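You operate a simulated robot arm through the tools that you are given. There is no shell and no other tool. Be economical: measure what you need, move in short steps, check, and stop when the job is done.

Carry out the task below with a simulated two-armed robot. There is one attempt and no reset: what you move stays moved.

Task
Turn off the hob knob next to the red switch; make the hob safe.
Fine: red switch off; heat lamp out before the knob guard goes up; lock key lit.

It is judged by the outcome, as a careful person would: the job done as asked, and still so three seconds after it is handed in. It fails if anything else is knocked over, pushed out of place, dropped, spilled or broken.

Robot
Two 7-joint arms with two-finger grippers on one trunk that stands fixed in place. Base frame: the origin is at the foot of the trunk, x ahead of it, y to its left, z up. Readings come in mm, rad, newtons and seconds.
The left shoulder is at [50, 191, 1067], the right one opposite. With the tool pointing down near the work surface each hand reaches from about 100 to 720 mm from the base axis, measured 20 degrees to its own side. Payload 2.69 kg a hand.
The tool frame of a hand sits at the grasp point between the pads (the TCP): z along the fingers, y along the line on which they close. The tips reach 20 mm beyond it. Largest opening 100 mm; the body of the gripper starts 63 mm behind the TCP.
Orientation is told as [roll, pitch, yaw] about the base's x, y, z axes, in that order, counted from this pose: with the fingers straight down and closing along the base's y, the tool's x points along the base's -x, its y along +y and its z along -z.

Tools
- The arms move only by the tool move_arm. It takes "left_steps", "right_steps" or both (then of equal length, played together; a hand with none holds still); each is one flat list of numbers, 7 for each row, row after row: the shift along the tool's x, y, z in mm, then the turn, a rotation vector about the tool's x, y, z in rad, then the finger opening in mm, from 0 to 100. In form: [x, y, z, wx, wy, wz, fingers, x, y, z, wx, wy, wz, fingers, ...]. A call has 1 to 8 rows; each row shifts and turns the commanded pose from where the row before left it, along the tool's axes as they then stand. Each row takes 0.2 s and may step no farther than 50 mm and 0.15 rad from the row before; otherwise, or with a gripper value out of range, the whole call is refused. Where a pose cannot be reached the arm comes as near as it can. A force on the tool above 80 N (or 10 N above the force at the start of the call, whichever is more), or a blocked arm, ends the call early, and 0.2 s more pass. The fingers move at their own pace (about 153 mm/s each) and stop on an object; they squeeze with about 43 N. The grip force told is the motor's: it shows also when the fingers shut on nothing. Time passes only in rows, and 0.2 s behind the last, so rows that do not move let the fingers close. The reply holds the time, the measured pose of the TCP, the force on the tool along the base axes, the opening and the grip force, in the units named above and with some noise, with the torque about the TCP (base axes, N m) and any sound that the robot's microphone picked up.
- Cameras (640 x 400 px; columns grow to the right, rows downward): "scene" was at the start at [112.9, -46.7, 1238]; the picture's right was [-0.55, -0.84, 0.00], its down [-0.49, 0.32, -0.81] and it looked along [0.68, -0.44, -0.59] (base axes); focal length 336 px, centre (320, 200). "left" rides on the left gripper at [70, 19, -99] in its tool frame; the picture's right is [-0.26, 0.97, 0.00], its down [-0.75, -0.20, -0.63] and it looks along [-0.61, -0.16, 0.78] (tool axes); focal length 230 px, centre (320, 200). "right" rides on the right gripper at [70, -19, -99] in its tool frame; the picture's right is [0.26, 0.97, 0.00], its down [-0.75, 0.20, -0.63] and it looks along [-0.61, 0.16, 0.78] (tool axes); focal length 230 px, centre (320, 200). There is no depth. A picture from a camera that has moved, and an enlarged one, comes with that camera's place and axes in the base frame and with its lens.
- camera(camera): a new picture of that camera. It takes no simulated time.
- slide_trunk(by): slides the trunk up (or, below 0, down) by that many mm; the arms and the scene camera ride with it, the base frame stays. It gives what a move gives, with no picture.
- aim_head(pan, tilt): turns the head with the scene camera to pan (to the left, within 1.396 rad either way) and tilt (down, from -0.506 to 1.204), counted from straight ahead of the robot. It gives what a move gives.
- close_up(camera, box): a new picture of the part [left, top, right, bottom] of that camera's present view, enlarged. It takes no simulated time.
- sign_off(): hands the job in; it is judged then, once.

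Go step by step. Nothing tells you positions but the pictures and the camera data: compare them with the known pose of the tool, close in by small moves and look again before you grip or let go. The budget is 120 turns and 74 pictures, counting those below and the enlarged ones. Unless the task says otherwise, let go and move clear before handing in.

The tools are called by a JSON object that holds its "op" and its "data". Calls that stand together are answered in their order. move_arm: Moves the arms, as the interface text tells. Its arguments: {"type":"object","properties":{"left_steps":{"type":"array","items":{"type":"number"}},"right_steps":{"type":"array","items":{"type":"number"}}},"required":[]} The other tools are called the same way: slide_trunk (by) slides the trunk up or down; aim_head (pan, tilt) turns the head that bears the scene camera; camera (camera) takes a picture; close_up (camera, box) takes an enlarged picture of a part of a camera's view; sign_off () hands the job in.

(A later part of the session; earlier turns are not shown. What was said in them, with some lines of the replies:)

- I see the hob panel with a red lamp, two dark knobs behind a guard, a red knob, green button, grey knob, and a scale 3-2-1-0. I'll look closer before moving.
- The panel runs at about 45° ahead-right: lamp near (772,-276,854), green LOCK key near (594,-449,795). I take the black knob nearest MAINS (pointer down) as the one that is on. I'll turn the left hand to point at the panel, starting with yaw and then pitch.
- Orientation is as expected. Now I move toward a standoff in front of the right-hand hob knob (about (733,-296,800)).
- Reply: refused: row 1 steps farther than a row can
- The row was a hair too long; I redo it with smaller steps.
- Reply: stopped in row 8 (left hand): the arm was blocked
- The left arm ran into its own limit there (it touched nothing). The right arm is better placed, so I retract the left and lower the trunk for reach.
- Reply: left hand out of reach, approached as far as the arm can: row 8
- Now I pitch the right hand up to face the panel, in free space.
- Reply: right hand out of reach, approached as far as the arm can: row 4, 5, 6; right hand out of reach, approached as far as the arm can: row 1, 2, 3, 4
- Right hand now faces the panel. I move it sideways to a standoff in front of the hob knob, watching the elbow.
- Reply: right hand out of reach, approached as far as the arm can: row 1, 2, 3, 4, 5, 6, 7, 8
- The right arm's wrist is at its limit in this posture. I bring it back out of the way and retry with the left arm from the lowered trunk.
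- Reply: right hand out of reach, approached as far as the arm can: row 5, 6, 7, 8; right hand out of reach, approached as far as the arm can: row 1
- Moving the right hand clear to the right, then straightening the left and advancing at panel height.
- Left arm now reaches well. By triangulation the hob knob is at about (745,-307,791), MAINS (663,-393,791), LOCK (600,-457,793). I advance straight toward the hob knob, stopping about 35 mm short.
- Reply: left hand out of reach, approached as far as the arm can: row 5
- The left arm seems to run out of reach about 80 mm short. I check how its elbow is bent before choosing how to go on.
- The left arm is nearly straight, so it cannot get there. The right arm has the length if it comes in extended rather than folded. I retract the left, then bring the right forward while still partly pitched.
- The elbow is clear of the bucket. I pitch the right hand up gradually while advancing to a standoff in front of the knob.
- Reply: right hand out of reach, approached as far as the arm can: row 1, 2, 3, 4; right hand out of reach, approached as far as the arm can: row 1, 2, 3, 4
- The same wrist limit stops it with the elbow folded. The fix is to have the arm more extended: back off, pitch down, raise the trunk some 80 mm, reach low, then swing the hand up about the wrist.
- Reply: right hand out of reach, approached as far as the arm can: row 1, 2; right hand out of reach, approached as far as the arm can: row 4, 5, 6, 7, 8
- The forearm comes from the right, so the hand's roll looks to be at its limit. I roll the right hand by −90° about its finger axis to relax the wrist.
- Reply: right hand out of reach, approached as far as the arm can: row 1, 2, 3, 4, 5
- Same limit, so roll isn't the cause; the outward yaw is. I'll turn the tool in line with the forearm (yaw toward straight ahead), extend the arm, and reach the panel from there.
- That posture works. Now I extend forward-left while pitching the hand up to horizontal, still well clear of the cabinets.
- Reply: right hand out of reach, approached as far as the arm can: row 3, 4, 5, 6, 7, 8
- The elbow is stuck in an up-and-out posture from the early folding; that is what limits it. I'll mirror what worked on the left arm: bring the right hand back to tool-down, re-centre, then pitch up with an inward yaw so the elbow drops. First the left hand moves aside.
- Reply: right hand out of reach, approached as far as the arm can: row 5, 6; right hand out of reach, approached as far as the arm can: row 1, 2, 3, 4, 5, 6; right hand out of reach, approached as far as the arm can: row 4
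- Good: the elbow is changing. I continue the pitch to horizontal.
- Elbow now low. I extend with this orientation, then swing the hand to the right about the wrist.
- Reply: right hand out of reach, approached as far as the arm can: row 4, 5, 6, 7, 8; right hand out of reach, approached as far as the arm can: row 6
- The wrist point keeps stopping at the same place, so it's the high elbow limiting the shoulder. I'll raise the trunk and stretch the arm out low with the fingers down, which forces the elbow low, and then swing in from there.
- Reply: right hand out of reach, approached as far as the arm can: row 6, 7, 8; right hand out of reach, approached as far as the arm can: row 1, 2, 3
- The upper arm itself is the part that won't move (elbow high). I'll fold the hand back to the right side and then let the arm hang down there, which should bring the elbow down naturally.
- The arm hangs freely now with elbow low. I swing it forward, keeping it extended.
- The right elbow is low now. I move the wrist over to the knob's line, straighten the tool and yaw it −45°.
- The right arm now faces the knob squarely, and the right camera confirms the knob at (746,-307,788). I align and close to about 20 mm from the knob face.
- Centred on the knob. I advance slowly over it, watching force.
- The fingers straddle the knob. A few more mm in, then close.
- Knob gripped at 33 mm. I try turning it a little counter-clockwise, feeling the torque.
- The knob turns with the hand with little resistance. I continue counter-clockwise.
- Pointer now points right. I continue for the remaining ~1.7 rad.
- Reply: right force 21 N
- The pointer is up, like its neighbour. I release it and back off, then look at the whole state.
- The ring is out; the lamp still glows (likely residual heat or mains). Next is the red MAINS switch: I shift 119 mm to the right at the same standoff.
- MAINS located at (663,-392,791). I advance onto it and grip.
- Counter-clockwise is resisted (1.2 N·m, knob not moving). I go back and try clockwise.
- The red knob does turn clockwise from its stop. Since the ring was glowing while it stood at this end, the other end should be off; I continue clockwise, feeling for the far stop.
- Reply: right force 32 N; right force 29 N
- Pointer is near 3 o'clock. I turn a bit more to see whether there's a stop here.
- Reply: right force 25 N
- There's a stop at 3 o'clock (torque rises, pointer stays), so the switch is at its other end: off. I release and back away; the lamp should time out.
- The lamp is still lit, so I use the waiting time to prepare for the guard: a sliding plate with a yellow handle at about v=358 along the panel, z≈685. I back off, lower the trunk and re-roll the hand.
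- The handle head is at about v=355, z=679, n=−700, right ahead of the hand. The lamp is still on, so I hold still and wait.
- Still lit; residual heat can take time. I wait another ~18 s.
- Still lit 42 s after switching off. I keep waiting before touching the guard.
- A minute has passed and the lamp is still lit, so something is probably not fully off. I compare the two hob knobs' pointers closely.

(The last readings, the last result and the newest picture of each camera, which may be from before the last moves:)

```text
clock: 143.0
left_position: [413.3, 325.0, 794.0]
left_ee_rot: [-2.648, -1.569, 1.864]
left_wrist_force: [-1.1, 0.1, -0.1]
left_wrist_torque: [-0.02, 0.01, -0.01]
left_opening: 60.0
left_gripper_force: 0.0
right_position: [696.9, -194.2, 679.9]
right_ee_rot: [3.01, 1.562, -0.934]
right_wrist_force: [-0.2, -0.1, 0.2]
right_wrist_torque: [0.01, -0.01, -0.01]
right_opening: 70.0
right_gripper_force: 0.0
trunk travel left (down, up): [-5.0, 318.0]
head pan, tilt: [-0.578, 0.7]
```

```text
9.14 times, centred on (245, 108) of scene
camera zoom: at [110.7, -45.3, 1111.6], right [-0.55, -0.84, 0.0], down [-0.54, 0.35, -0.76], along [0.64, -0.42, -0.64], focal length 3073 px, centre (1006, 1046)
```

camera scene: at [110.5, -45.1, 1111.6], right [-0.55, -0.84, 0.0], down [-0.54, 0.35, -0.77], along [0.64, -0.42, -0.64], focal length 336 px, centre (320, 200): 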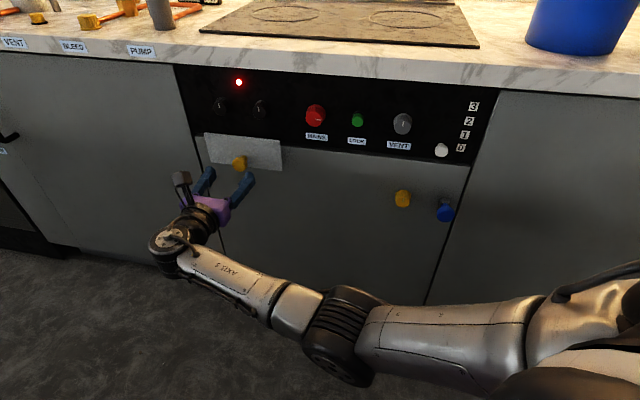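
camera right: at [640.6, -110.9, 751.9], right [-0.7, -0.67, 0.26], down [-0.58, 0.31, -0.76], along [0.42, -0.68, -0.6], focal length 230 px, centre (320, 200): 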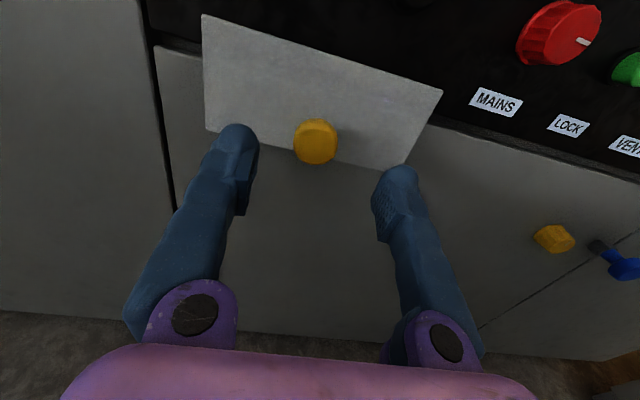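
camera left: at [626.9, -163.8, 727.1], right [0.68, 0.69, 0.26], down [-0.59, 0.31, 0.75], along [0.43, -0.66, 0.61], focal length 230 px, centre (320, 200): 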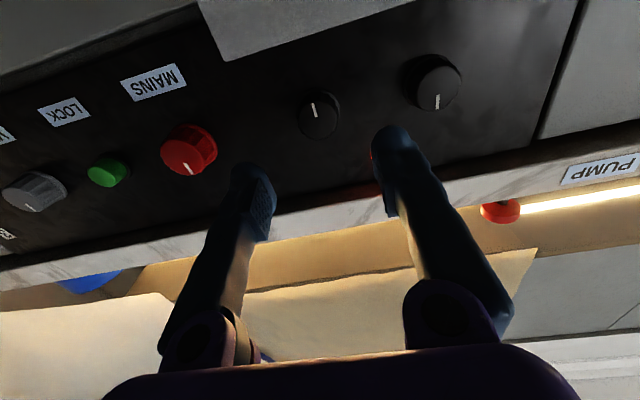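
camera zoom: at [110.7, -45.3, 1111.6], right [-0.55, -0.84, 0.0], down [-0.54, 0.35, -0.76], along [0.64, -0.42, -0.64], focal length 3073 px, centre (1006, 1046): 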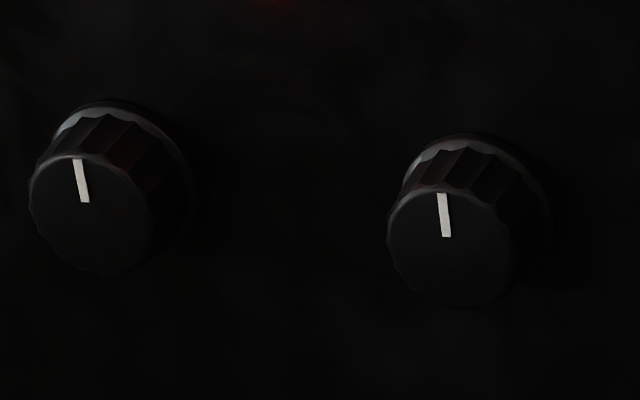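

Both pointers match to within a few degrees. Before touching anything again, I wait out a longer cooling time once more.

{"op": "move_arm", "data": {"right_steps": [0, 0, 0, 0, 0, 0, 70, 0, 0, 0, 0, 0, 0, 70, 0, 0, 0, 0, 0, 0, 70, 0, 0, 0, 0, 0, 0, 70, 0, 0, 0, 0, 0, 0, 70, 0, 0, 0, 0, 0, 0, 70, 0, 0, 0, 0, 0, 0, 70, 0, 0, 0, 0, 0, 0, 70]}}

{"op": "move_arm", "data": {"right_steps": [0, 0, 0, 0, 0, 0, 70, 0, 0, 0, 0, 0, 0, 70, 0, 0, 0, 0, 0, 0, 70, 0, 0, 0, 0, 0, 0, 70, 0, 0, 0, 0, 0, 0, 70, 0, 0, 0, 0, 0, 0, 70, 0, 0, 0, 0, 0, 0, 70, 0, 0, 0, 0, 0, 0, 70]}}

{"op": "move_arm", "data": {"right_steps": [0, 0, 0, 0, 0, 0, 70, 0, 0, 0, 0, 0, 0, 70, 0, 0, 0, 0, 0, 0, 70, 0, 0, 0, 0, 0, 0, 70, 0, 0, 0, 0, 0, 0, 70, 0, 0, 0, 0, 0, 0, 70, 0, 0, 0, 0, 0, 0, 70, 0, 0, 0, 0, 0, 0, 70]}}

{"op": "move_arm", "data": {"right_steps": [0, 0, 0, 0, 0, 0, 70, 0, 0, 0, 0, 0, 0, 70, 0, 0, 0, 0, 0, 0, 70, 0, 0, 0, 0, 0, 0, 70, 0, 0, 0, 0, 0, 0, 70, 0, 0, 0, 0, 0, 0, 70, 0, 0, 0, 0, 0, 0, 70, 0, 0, 0, 0, 0, 0, 70]}}

{"op": "move_arm", "data": {"right_steps": [0, 0, 0, 0, 0, 0, 70, 0, 0, 0, 0, 0, 0, 70, 0, 0, 0, 0, 0, 0, 70, 0, 0, 0, 0, 0, 0, 70, 0, 0, 0, 0, 0, 0, 70, 0, 0, 0, 0, 0, 0, 70, 0, 0, 0, 0, 0, 0, 70, 0, 0, 0, 0, 0, 0, 70]}}

{"op": "move_arm", "data": {"right_steps": [0, 0, 0, 0, 0, 0, 70, 0, 0, 0, 0, 0, 0, 70, 0, 0, 0, 0, 0, 0, 70, 0, 0, 0, 0, 0, 0, 70, 0, 0, 0, 0, 0, 0, 70, 0, 0, 0, 0, 0, 0, 70, 0, 0, 0, 0, 0, 0, 70, 0, 0, 0, 0, 0, 0, 70]}}

{"op": "move_arm", "data": {"right_steps": [0, 0, 0, 0, 0, 0, 70, 0, 0, 0, 0, 0, 0, 70, 0, 0, 0, 0, 0, 0, 70, 0, 0, 0, 0, 0, 0, 70, 0, 0, 0, 0, 0, 0, 70, 0, 0, 0, 0, 0, 0, 70, 0, 0, 0, 0, 0, 0, 70, 0, 0, 0, 0, 0, 0, 70]}}

{"op": "move_arm", "data": {"right_steps": [0, 0, 0, 0, 0, 0, 70, 0, 0, 0, 0, 0, 0, 70, 0, 0, 0, 0, 0, 0, 70, 0, 0, 0, 0, 0, 0, 70, 0, 0, 0, 0, 0, 0, 70, 0, 0, 0, 0, 0, 0, 70, 0, 0, 0, 0, 0, 0, 70, 0, 0, 0, 0, 0, 0, 70]}}

{"op": "move_arm", "data": {"right_steps": [0, 0, 0, 0, 0, 0, 70, 0, 0, 0, 0, 0, 0, 70, 0, 0, 0, 0, 0, 0, 70, 0, 0, 0, 0, 0, 0, 70, 0, 0, 0, 0, 0, 0, 70, 0, 0, 0, 0, 0, 0, 70, 0, 0, 0, 0, 0, 0, 70, 0, 0, 0, 0, 0, 0, 70]}}

{"op": "move_arm", "data": {"right_steps": [0, 0, 0, 0, 0, 0, 70, 0, 0, 0, 0, 0, 0, 70, 0, 0, 0, 0, 0, 0, 70, 0, 0, 0, 0, 0, 0, 70, 0, 0, 0, 0, 0, 0, 70, 0, 0, 0, 0, 0, 0, 70, 0, 0, 0, 0, 0, 0, 70, 0, 0, 0, 0, 0, 0, 70]}}

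{"op": "move_arm", "data": {"right_steps": [0, 0, 0, 0, 0, 0, 70, 0, 0, 0, 0, 0, 0, 70, 0, 0, 0, 0, 0, 0, 70, 0, 0, 0, 0, 0, 0, 70, 0, 0, 0, 0, 0, 0, 70, 0, 0, 0, 0, 0, 0, 70, 0, 0, 0, 0, 0, 0, 70, 0, 0, 0, 0, 0, 0, 70]}}

{"op": "move_arm", "data": {"right_steps": [0, 0, 0, 0, 0, 0, 70, 0, 0, 0, 0, 0, 0, 70, 0, 0, 0, 0, 0, 0, 70, 0, 0, 0, 0, 0, 0, 70, 0, 0, 0, 0, 0, 0, 70, 0, 0, 0, 0, 0, 0, 70, 0, 0, 0, 0, 0, 0, 70, 0, 0, 0, 0, 0, 0, 70]}}

{"op": "camera", "data": {"camera": "scene"}}

```text
clock: 144.8
left_position: [414.0, 324.4, 792.9]
left_ee_rot: [-2.65, -1.57, 1.866]
left_wrist_force: [-1.1, 0.1, 0.2]
left_wrist_torque: [0.0, 0.0, 0.0]
left_opening: 60.3
left_gripper_force: 0.0
right_position: [697.9, -193.1, 680.9]
right_ee_rot: [3.009, 1.562, -0.935]
right_wrist_force: [-0.5, 0.0, -0.6]
right_wrist_torque: [-0.01, 0.0, -0.02]
right_opening: 70.2
right_gripper_force: 0.0
trunk travel left (down, up): [-5.0, 318.0]
head pan, tilt: [-0.578, 0.7]
```

```text
clock: 146.6
left_position: [413.5, 325.1, 794.2]
left_ee_rot: [-2.651, -1.569, 1.868]
left_wrist_force: [0.2, -0.1, 0.8]
left_wrist_torque: [-0.01, 0.02, -0.04]
left_opening: 59.7
left_gripper_force: 0.0
right_position: [698.3, -193.2, 680.5]
right_ee_rot: [3.007, 1.562, -0.934]
right_wrist_force: [-0.1, -1.2, -0.3]
right_wrist_torque: [-0.03, -0.04, 0.01]
right_opening: 70.3
right_gripper_force: 0.0
trunk travel left (down, up): [-5.0, 318.0]
head pan, tilt: [-0.578, 0.7]
```

```text
clock: 148.4
left_position: [413.5, 326.6, 793.3]
left_ee_rot: [-2.651, -1.569, 1.868]
left_wrist_force: [0.9, 0.4, 1.3]
left_wrist_torque: [-0.01, 0.0, 0.01]
left_opening: 60.1
left_gripper_force: 0.1
right_position: [696.5, -193.7, 680.6]
right_ee_rot: [3.006, 1.562, -0.935]
right_wrist_force: [0.4, -1.1, 0.8]
right_wrist_torque: [0.0, 0.01, 0.01]
right_opening: 70.0
right_gripper_force: 0.0
trunk travel left (down, up): [-5.0, 318.0]
head pan, tilt: [-0.578, 0.7]
```

```text
clock: 150.2
left_position: [412.8, 325.3, 792.8]
left_ee_rot: [-2.657, -1.568, 1.872]
left_wrist_force: [-0.1, 0.1, -0.2]
left_wrist_torque: [-0.03, 0.02, -0.01]
left_opening: 60.1
left_gripper_force: 0.1
right_position: [697.4, -192.7, 680.3]
right_ee_rot: [3.007, 1.561, -0.937]
right_wrist_force: [0.6, 0.1, 0.5]
right_wrist_torque: [0.04, 0.0, 0.01]
right_opening: 70.0
right_gripper_force: 0.1
trunk travel left (down, up): [-5.0, 318.0]
head pan, tilt: [-0.578, 0.7]
```

```text
clock: 152.0
left_position: [413.2, 326.1, 793.6]
left_ee_rot: [-2.651, -1.57, 1.867]
left_wrist_force: [-1.1, 0.0, -0.5]
left_wrist_torque: [-0.01, 0.0, 0.01]
left_opening: 59.9
left_gripper_force: 0.0
right_position: [697.1, -193.4, 680.6]
right_ee_rot: [3.008, 1.562, -0.936]
right_wrist_force: [-0.6, 0.4, -0.4]
right_wrist_torque: [0.0, 0.04, -0.01]
right_opening: 70.1
right_gripper_force: 0.1
trunk travel left (down, up): [-5.0, 318.0]
head pan, tilt: [-0.578, 0.7]
```

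```text
clock: 153.8
left_position: [411.5, 324.3, 793.2]
left_ee_rot: [-2.648, -1.57, 1.864]
left_wrist_force: [0.0, 0.4, 0.7]
left_wrist_torque: [0.02, 0.02, -0.02]
left_opening: 60.2
left_gripper_force: 0.1
right_position: [697.0, -194.0, 680.9]
right_ee_rot: [3.009, 1.562, -0.935]
right_wrist_force: [-0.5, 0.3, 0.2]
right_wrist_torque: [0.01, 0.0, 0.01]
right_opening: 69.9
right_gripper_force: 0.2
trunk travel left (down, up): [-5.0, 318.0]
head pan, tilt: [-0.578, 0.7]
```

```text
clock: 155.6
left_position: [413.1, 324.6, 793.8]
left_ee_rot: [-2.647, -1.57, 1.865]
left_wrist_force: [-0.2, -0.6, 0.6]
left_wrist_torque: [0.0, 0.0, 0.02]
left_opening: 59.9
left_gripper_force: 0.0
right_position: [696.6, -193.9, 680.4]
right_ee_rot: [3.008, 1.563, -0.937]
right_wrist_force: [-0.3, 0.0, -0.4]
right_wrist_torque: [-0.04, 0.0, 0.02]
right_opening: 69.9
right_gripper_force: 0.0
trunk travel left (down, up): [-5.0, 318.0]
head pan, tilt: [-0.578, 0.7]
```

```text
clock: 157.4
left_position: [413.4, 325.5, 793.2]
left_ee_rot: [-2.648, -1.57, 1.866]
left_wrist_force: [0.4, 0.8, -0.9]
left_wrist_torque: [0.0, 0.0, -0.01]
left_opening: 59.8
left_gripper_force: 0.1
right_position: [697.2, -194.7, 681.6]
right_ee_rot: [3.007, 1.561, -0.939]
right_wrist_force: [0.2, -0.4, 0.1]
right_wrist_torque: [-0.01, -0.02, -0.02]
right_opening: 69.9
right_gripper_force: 0.1
trunk travel left (down, up): [-5.0, 318.0]
head pan, tilt: [-0.578, 0.7]
```

```text
clock: 159.2
left_position: [413.6, 325.4, 795.3]
left_ee_rot: [-2.65, -1.57, 1.87]
left_wrist_force: [0.4, 1.0, 0.5]
left_wrist_torque: [0.04, 0.03, 0.0]
left_opening: 60.0
left_gripper_force: 0.2
right_position: [697.0, -195.2, 680.4]
right_ee_rot: [3.008, 1.561, -0.937]
right_wrist_force: [0.5, 0.1, 0.4]
right_wrist_torque: [0.03, -0.01, 0.01]
right_opening: 69.8
right_gripper_force: 0.0
trunk travel left (down, up): [-5.0, 318.0]
head pan, tilt: [-0.578, 0.7]
```

```text
clock: 161.0
left_position: [413.7, 325.9, 793.4]
left_ee_rot: [-2.648, -1.569, 1.862]
left_wrist_force: [-0.5, 0.0, -0.6]
left_wrist_torque: [0.0, -0.03, 0.03]
left_opening: 60.1
left_gripper_force: 0.1
right_position: [696.2, -194.0, 681.3]
right_ee_rot: [3.009, 1.563, -0.933]
right_wrist_force: [0.2, -0.6, -0.5]
right_wrist_torque: [-0.01, 0.01, 0.0]
right_opening: 70.1
right_gripper_force: 0.1
trunk travel left (down, up): [-5.0, 318.0]
head pan, tilt: [-0.578, 0.7]
```

```text
clock: 162.8
left_position: [412.9, 325.4, 794.0]
left_ee_rot: [-2.649, -1.568, 1.866]
left_wrist_force: [0.5, 0.4, -0.6]
left_wrist_torque: [0.0, 0.0, -0.01]
left_opening: 59.9
left_gripper_force: 0.1
right_position: [697.5, -194.3, 681.2]
right_ee_rot: [3.007, 1.561, -0.938]
right_wrist_force: [-0.4, -1.2, 0.6]
right_wrist_torque: [-0.01, 0.02, 0.02]
right_opening: 69.9
right_gripper_force: 0.0
trunk travel left (down, up): [-5.0, 318.0]
head pan, tilt: [-0.578, 0.7]
```

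```text
clock: 164.6
left_position: [411.5, 325.7, 793.0]
left_ee_rot: [-2.647, -1.567, 1.866]
left_wrist_force: [0.3, 0.1, 0.4]
left_wrist_torque: [-0.01, 0.0, 0.01]
left_opening: 60.1
left_gripper_force: 0.0
right_position: [697.6, -194.5, 681.1]
right_ee_rot: [3.008, 1.562, -0.936]
right_wrist_force: [0.9, 0.0, 0.1]
right_wrist_torque: [0.01, 0.0, 0.02]
right_opening: 70.1
right_gripper_force: 0.0
trunk travel left (down, up): [-5.0, 318.0]
head pan, tilt: [-0.578, 0.7]
```

```text
9 pictures are left
camera scene: at [110.7, -45.3, 1111.6], right [-0.55, -0.84, 0.0], down [-0.54, 0.35, -0.76], along [0.64, -0.42, -0.64], focal length 336 px, centre (320, 200)
```

scene: 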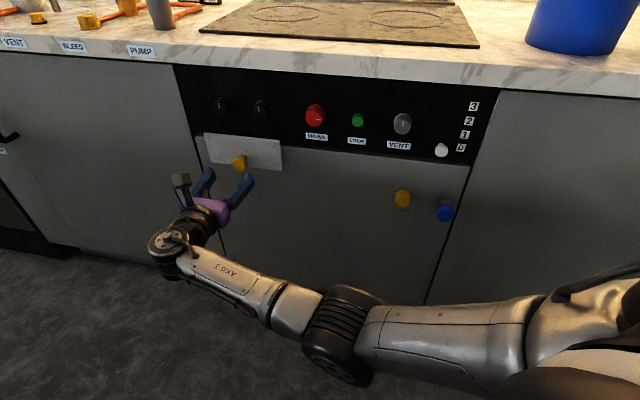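

The heat lamp is out now. Next the guard: I advance onto the yellow handle and close on it.

{"op": "move_arm", "data": {"right_steps": [-1, 0, 20, 0, 0, 0, 70, 0, 0, 20, 0, 0, 0, 70, 0, 0, 14, 0, 0, 0, 70, 0, 0, 8, 0, 0, 0, 70]}}

{"op": "camera", "data": {"camera": "right"}}

```text
clock: 165.6
left_position: [413.1, 325.8, 792.8]
left_ee_rot: [-2.668, -1.569, 1.886]
left_wrist_force: [-0.3, -0.3, 0.2]
left_wrist_torque: [0.02, -0.01, -0.03]
left_opening: 59.8
left_gripper_force: 0.1
right_position: [739.5, -234.1, 676.6]
right_ee_rot: [-2.243, 1.571, 0.101]
right_wrist_force: [-0.6, -1.1, -0.1]
right_wrist_torque: [0.01, 0.03, 0.02]
right_opening: 69.9
right_gripper_force: 0.1
trunk travel left (down, up): [-5.0, 318.0]
head pan, tilt: [-0.578, 0.7]
```

```text
8 pictures are left
camera right: at [682.1, -151.0, 744.9], right [-0.69, -0.68, 0.26], down [-0.58, 0.31, -0.75], along [0.43, -0.67, -0.61], focal length 230 px, centre (320, 200)
```

right: 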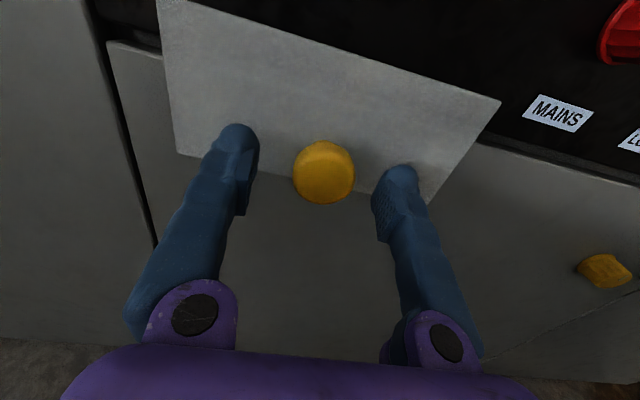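

Aligned; 6 mm further, then grip.

{"op": "move_arm", "data": {"right_steps": [1, 1, 6, 0, 0, 0, 70, 0, 0, 0, 0, 0, 0, 20, 0, 0, 0, 0, 0, 0, 20, 0, 0, 0, 0, 0, 0, 20]}}

{"op": "move_arm", "data": {"right_steps": [8, 0, 0, 0, 0, 0, 20, 8, 0, 0, 0, 0, 0, 20]}}

{"op": "close_up", "data": {"camera": "scene", "box": [160, 50, 340, 210]}}

```text
clock: 166.6
left_position: [414.1, 324.5, 793.1]
left_ee_rot: [-2.041, -1.569, 1.258]
left_wrist_force: [-1.0, 0.7, 0.3]
left_wrist_torque: [0.02, -0.01, 0.01]
left_opening: 60.4
left_gripper_force: 0.0
right_position: [742.8, -240.4, 678.0]
right_ee_rot: [-3.119, 1.568, -0.774]
right_wrist_force: [24.5, -14.7, 1.2]
right_wrist_torque: [-0.05, 0.08, 0.35]
right_opening: 28.2
right_gripper_force: 44.8
trunk travel left (down, up): [-5.0, 318.0]
head pan, tilt: [-0.578, 0.7]
```

```text
clock: 167.2
left_position: [414.5, 324.3, 793.3]
left_ee_rot: [-1.13, -1.569, 0.348]
left_wrist_force: [-0.8, 0.0, 0.0]
left_wrist_torque: [-0.01, 0.0, 0.0]
left_opening: 59.9
left_gripper_force: 0.1
right_position: [744.1, -240.5, 690.0]
right_ee_rot: [0.239, 1.568, 2.584]
right_wrist_force: [41.9, -24.2, -1.7]
right_wrist_torque: [0.33, -0.02, 0.37]
right_opening: 28.5
right_gripper_force: 45.5
trunk travel left (down, up): [-5.0, 318.0]
head pan, tilt: [-0.578, 0.7]
```

```text
2.50 times, centred on (250, 130) of scene
camera zoom: at [112.9, -46.7, 1111.2], right [-0.55, -0.84, 0.0], down [-0.54, 0.35, -0.76], along [0.64, -0.42, -0.65], focal length 840 px, centre (495, 375)
```

zoom: 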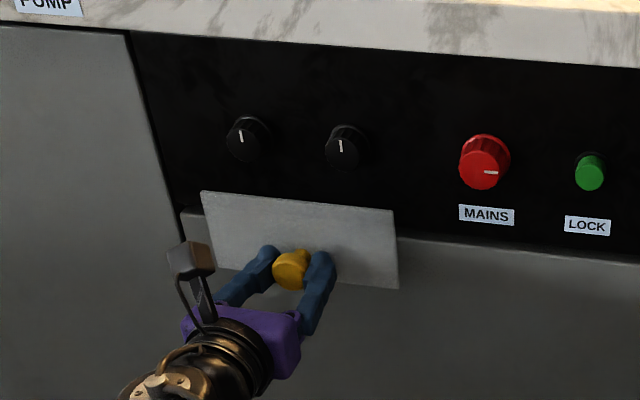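

The guard slides up with the hand. A pull toward the panel shows, so I ease in 4 mm and keep lifting in small steps.

{"op": "move_arm", "data": {"right_steps": [0, 0, 2, 0, 0, 0, 20, 6, 0, 2, 0, 0, 0, 20, 10, 0, 0, 0, 0, 0, 20, 10, 0, 0, 0, 0, 0, 20]}}

{"op": "move_arm", "data": {"right_steps": [10, 0, 0, 0, 0, 0, 20, 10, 0, 0, 0, 0, 0, 20, 10, 0, 0, 0, 0, 0, 20]}}

```text
clock: 168.2
left_position: [413.7, 324.7, 793.3]
left_ee_rot: [-2.194, -1.569, 1.409]
left_wrist_force: [-0.1, 0.1, 1.1]
left_wrist_torque: [-0.01, -0.02, 0.01]
left_opening: 60.2
left_gripper_force: 0.0
right_position: [743.6, -241.1, 716.8]
right_ee_rot: [0.514, 1.567, 2.86]
right_wrist_force: [10.9, -8.3, -1.7]
right_wrist_torque: [0.15, 0.32, 0.26]
right_opening: 28.3
right_gripper_force: 44.9
trunk travel left (down, up): [-5.0, 318.0]
head pan, tilt: [-0.578, 0.7]
```

```text
clock: 169.0
left_position: [412.4, 325.5, 794.6]
left_ee_rot: [-2.994, -1.569, 2.211]
left_wrist_force: [-0.1, -0.1, 0.2]
left_wrist_torque: [-0.01, -0.03, -0.02]
left_opening: 60.2
left_gripper_force: 0.2
right_position: [742.8, -240.8, 748.6]
right_ee_rot: [-0.313, 1.572, 2.029]
right_wrist_force: [-12.4, -8.1, -1.6]
right_wrist_torque: [0.11, 0.42, 0.1]
right_opening: 28.2
right_gripper_force: 45.3
trunk travel left (down, up): [-5.0, 318.0]
head pan, tilt: [-0.578, 0.7]
```

Moving smoothly (now about 70 mm up). I continue lifting until a stop is felt.

{"op": "move_arm", "data": {"right_steps": [10, 0, 0, 0, 0, 0, 20, 10, 0, 0, 0, 0, 0, 20, 8, 0, 0, 0, 0, 0, 20]}}

{"op": "close_up", "data": {"camera": "scene", "box": [160, 50, 340, 210]}}

```text
clock: 169.8
left_position: [414.1, 325.0, 793.0]
left_ee_rot: [-2.083, -1.569, 1.297]
left_wrist_force: [-0.9, -0.4, -1.1]
left_wrist_torque: [-0.01, 0.0, -0.03]
left_opening: 59.9
left_gripper_force: 0.1
right_position: [743.3, -240.9, 773.0]
right_ee_rot: [0.487, 1.565, 2.829]
right_wrist_force: [-3.2, -6.2, -12.3]
right_wrist_torque: [-0.29, -0.8, 0.19]
right_opening: 28.2
right_gripper_force: 44.7
trunk travel left (down, up): [-5.0, 318.0]
head pan, tilt: [-0.578, 0.7]
```

```text
2.50 times, centred on (250, 130) of scene
camera zoom: at [111.6, -46.0, 1111.1], right [-0.55, -0.84, 0.0], down [-0.54, 0.35, -0.76], along [0.64, -0.42, -0.65], focal length 840 px, centre (495, 375)
```

zoom: 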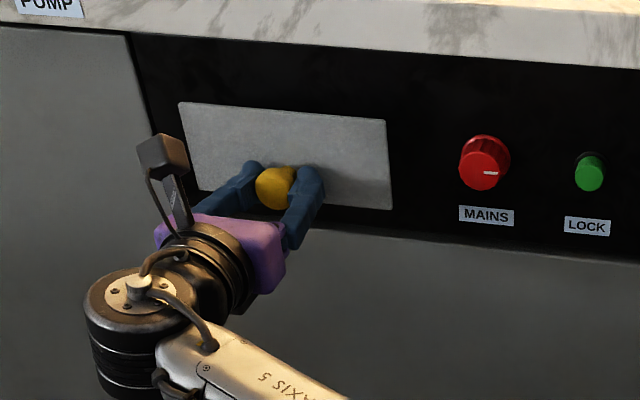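

The guard covers both knobs and a stop is being felt. One small nudge up to seat it, then release and back away.

{"op": "move_arm", "data": {"right_steps": [4, 0, 0, 0, 0, 0, 20, 0, 0, 0, 0, 0, 0, 20]}}

{"op": "move_arm", "data": {"right_steps": [-4, 0, 0, 0, 0, 0, 20, 0, 0, 0, 0, 0, 0, 70, 0, 0, 0, 0, 0, 0, 70, 0, 0, -25, 0, 0, 0, 70, 0, 0, -30, 0, 0, 0, 70, 0, 0, -30, 0, 0, 0, 70]}}

{"op": "camera", "data": {"camera": "scene"}}

```text
clock: 170.4
left_position: [414.3, 323.7, 793.0]
left_ee_rot: [-1.244, -1.569, 0.46]
left_wrist_force: [0.3, 0.5, -0.2]
left_wrist_torque: [0.01, -0.02, -0.02]
left_opening: 59.9
left_gripper_force: 0.0
right_position: [742.9, -242.1, 774.1]
right_ee_rot: [0.443, 1.557, 2.785]
right_wrist_force: [-10.6, -4.8, -26.6]
right_wrist_torque: [0.28, 0.2, -0.07]
right_opening: 28.0
right_gripper_force: 44.8
trunk travel left (down, up): [-5.0, 318.0]
head pan, tilt: [-0.578, 0.7]
```

```text
clock: 171.8
left_position: [414.2, 325.0, 793.2]
left_ee_rot: [-2.627, -1.569, 1.843]
left_wrist_force: [0.3, 0.1, -0.4]
left_wrist_torque: [-0.01, 0.0, 0.04]
left_opening: 59.8
left_gripper_force: 0.0
right_position: [684.8, -177.2, 777.9]
right_ee_rot: [-0.513, 1.571, 1.831]
right_wrist_force: [-0.4, 0.0, 0.0]
right_wrist_torque: [0.02, 0.02, 0.01]
right_opening: 69.7
right_gripper_force: 0.0
trunk travel left (down, up): [-5.0, 318.0]
head pan, tilt: [-0.578, 0.7]
```

```text
5 pictures are left
camera scene: at [110.7, -45.4, 1111.6], right [-0.55, -0.84, 0.0], down [-0.54, 0.35, -0.76], along [0.64, -0.42, -0.64], focal length 336 px, centre (320, 200)
```

scene: 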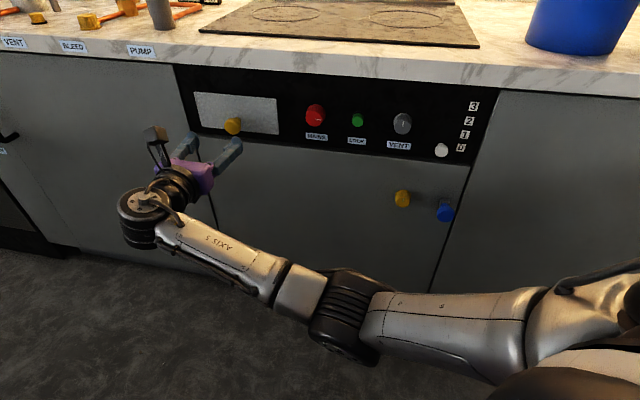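

The guard stays up by itself and the lamp is out. Now the LOCK key at about v=101, z=793: I raise the trunk for posture, close the fingers and move over in front of it.

{"op": "slide_trunk", "data": {"by": 150}}

{"op": "move_arm", "data": {"right_steps": [-17, 32, -3, 0, 0, 0, 0, -17, 32, 0, 0, 0, 0, 0, -17, 32, 0, 0, 0, 0, 0, -17, 32, 0, 0, 0, 0, 0, -17, 32, 0, 0, 0, 0, 0, -17, 32, 0, 0, 0, 0, 0, -17, 32, 0, 0, 0, 0, 0, -16, 32, 0, 0, 0, 0, 0]}}

```text
clock: 173.5
left_position: [414.2, 325.1, 944.2]
left_ee_rot: [-2.569, -1.567, 1.785]
left_wrist_force: [0.1, -0.9, 0.4]
left_wrist_torque: [0.01, 0.0, -0.01]
left_opening: 59.9
left_gripper_force: 0.1
right_position: [686.5, -178.1, 927.9]
right_ee_rot: [2.02, 1.57, -1.918]
right_wrist_force: [-0.1, 0.0, -0.3]
right_wrist_torque: [-0.02, -0.01, -0.01]
right_opening: 70.2
right_gripper_force: 0.1
trunk travel left (down, up): [-155.0, 168.0]
head pan, tilt: [-0.578, 0.7]
```

```text
clock: 175.3
left_position: [412.8, 324.7, 943.7]
left_ee_rot: [-2.713, -1.57, 1.929]
left_wrist_force: [0.3, 1.0, 0.1]
left_wrist_torque: [-0.01, 0.01, 0.0]
left_opening: 59.8
left_gripper_force: 0.0
right_position: [497.8, -355.3, 793.2]
right_ee_rot: [-2.581, 1.57, -0.236]
right_wrist_force: [-0.5, -0.4, 0.6]
right_wrist_torque: [0.02, 0.0, -0.04]
right_opening: 0.0
right_gripper_force: 29.6
trunk travel left (down, up): [-155.0, 168.0]
head pan, tilt: [-0.578, 0.7]
```

{"op": "move_arm", "data": {"right_steps": [0, 0, 30, 0, 0, 0, 0, 0, 0, 30, 0, 0, 0, 0, 0, 0, 30, 0, 0, 0, 0]}}

{"op": "camera", "data": {"camera": "right"}}

```text
clock: 176.1
left_position: [412.8, 325.6, 943.7]
left_ee_rot: [-2.636, -1.567, 1.854]
left_wrist_force: [-0.6, 0.4, 0.7]
left_wrist_torque: [0.01, 0.04, 0.01]
left_opening: 60.0
left_gripper_force: 0.1
right_position: [561.2, -418.1, 795.7]
right_ee_rot: [-2.892, 1.572, -0.548]
right_wrist_force: [0.2, -0.1, 0.4]
right_wrist_torque: [0.03, 0.02, 0.02]
right_opening: 0.3
right_gripper_force: 30.0
trunk travel left (down, up): [-155.0, 168.0]
head pan, tilt: [-0.578, 0.7]
```

```text
4 pictures are left
camera right: at [504.1, -334.6, 863.9], right [-0.69, -0.68, 0.26], down [-0.58, 0.31, -0.75], along [0.43, -0.67, -0.61], focal length 230 px, centre (320, 200)
```

right: 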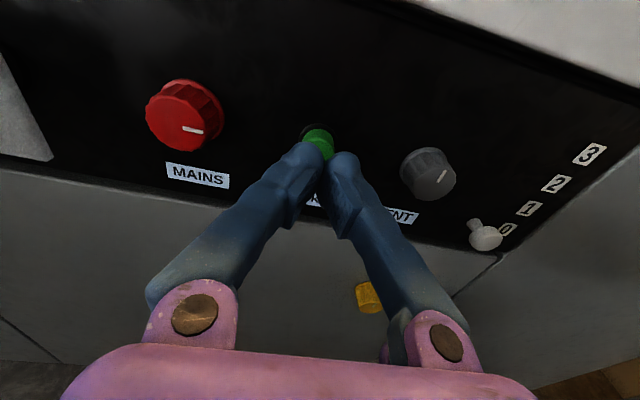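

Right on line with the green key. I approach and press gently.

{"op": "move_arm", "data": {"right_steps": [0, 0, 14, 0, 0, 0, 0, 0, 0, 14, 0, 0, 0, 0]}}

{"op": "move_arm", "data": {"right_steps": [0, 0, 3, 0, 0, 0, 0, 0, 0, 3, 0, 0, 0, 0]}}

{"op": "move_arm", "data": {"right_steps": [0, 0, 2, 0, 0, 0, 0, 0, 0, 2, 0, 0, 0, 0]}}

```text
clock: 176.7
left_position: [413.5, 325.3, 943.5]
left_ee_rot: [-2.613, -1.568, 1.831]
left_wrist_force: [0.6, -0.1, -0.2]
left_wrist_torque: [0.0, -0.02, 0.0]
left_opening: 60.3
left_gripper_force: 0.2
right_position: [581.4, -437.0, 795.1]
right_ee_rot: [-0.843, 1.57, 1.501]
right_wrist_force: [0.6, 0.9, 0.1]
right_wrist_torque: [0.0, -0.01, 0.0]
right_opening: 0.2
right_gripper_force: 29.3
trunk travel left (down, up): [-155.0, 168.0]
head pan, tilt: [-0.578, 0.7]
```

```text
clock: 177.3
left_position: [413.0, 326.1, 942.6]
left_ee_rot: [-2.676, -1.568, 1.892]
left_wrist_force: [0.3, 0.2, -0.5]
left_wrist_torque: [0.0, 0.03, 0.03]
left_opening: 60.2
left_gripper_force: 0.1
right_position: [585.7, -441.9, 793.1]
right_ee_rot: [-1.349, 1.571, 1.001]
right_wrist_force: [-2.2, 0.8, -0.7]
right_wrist_torque: [0.02, 0.02, 0.01]
right_opening: 0.2
right_gripper_force: 29.3
trunk travel left (down, up): [-155.0, 168.0]
head pan, tilt: [-0.578, 0.7]
```

```text
clock: 177.9
left_position: [411.8, 325.8, 942.4]
left_ee_rot: [-2.937, -1.567, 2.152]
left_wrist_force: [0.0, 0.7, -0.4]
left_wrist_torque: [0.01, -0.02, -0.01]
left_opening: 59.9
left_gripper_force: 0.1
right_position: [587.7, -443.9, 793.6]
right_ee_rot: [0.759, 1.571, 3.104]
right_wrist_force: [-17.9, 9.0, 0.1]
right_wrist_torque: [0.06, 0.1, -0.06]
right_opening: 6.0
right_gripper_force: 30.2
trunk travel left (down, up): [-155.0, 168.0]
head pan, tilt: [-0.578, 0.7]
heard: click
```

A click was heard. I back off and look at the key.

{"op": "move_arm", "data": {"right_steps": [0, 0, -10, 0, 0, 0, 0, 0, 0, -25, 0, 0, 0, 0, 0, 0, -35, 0, 0, 0, 0, 0, 0, -40, 0, 0, 0, 0]}}

{"op": "camera", "data": {"camera": "scene"}}

```text
clock: 178.9
left_position: [412.4, 326.2, 943.6]
left_ee_rot: [-2.666, -1.567, 1.885]
left_wrist_force: [-0.5, -0.4, 0.4]
left_wrist_torque: [0.02, 0.01, 0.01]
left_opening: 60.0
left_gripper_force: 0.0
right_position: [512.5, -369.7, 791.2]
right_ee_rot: [-2.422, 1.572, -0.08]
right_wrist_force: [-1.0, -0.3, 0.4]
right_wrist_torque: [-0.02, -0.01, -0.04]
right_opening: 0.0
right_gripper_force: 29.8
trunk travel left (down, up): [-155.0, 168.0]
head pan, tilt: [-0.578, 0.7]
```

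```text
3 pictures are left
camera scene: at [110.6, -45.2, 1261.6], right [-0.55, -0.84, 0.0], down [-0.54, 0.35, -0.77], along [0.64, -0.42, -0.64], focal length 336 px, centre (320, 200)
```

scene: 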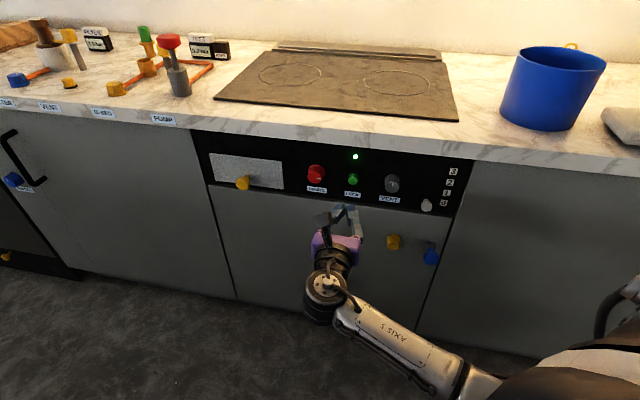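

A green lamp is lit above LOCK. One close-up to confirm everything before handing in.

{"op": "close_up", "data": {"camera": "scene", "box": [190, 120, 430, 270]}}

```text
2.67 times, centred on (310, 195) of scene
camera zoom: at [110.6, -45.2, 1261.6], right [-0.55, -0.84, 0.0], down [-0.54, 0.35, -0.77], along [0.64, -0.42, -0.64], focal length 896 px, centre (347, 213)
```

zoom: 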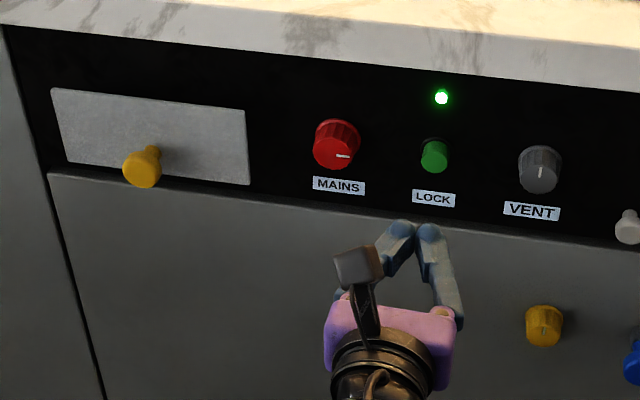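

The guard is up over the knobs, the heat lamp is out, MAINS is at its off stop, the LOCK lamp is lit, and the hand is clear. Handing in.

{"op": "sign_off", "data": {}}

```text
The job is handed in.
```

The hob is off and made safe, and I've handed the job in. The knob next to the red switch is at off and its ring is out. The red MAINS switch is off, and the heat lamp went out before I raised the guard. The guard is up over both knobs and the green LOCK light is on.

The MAINS switch has no markings. I took its 3 o'clock stop as off because the ring was glowing while the switch stood at the other stop.
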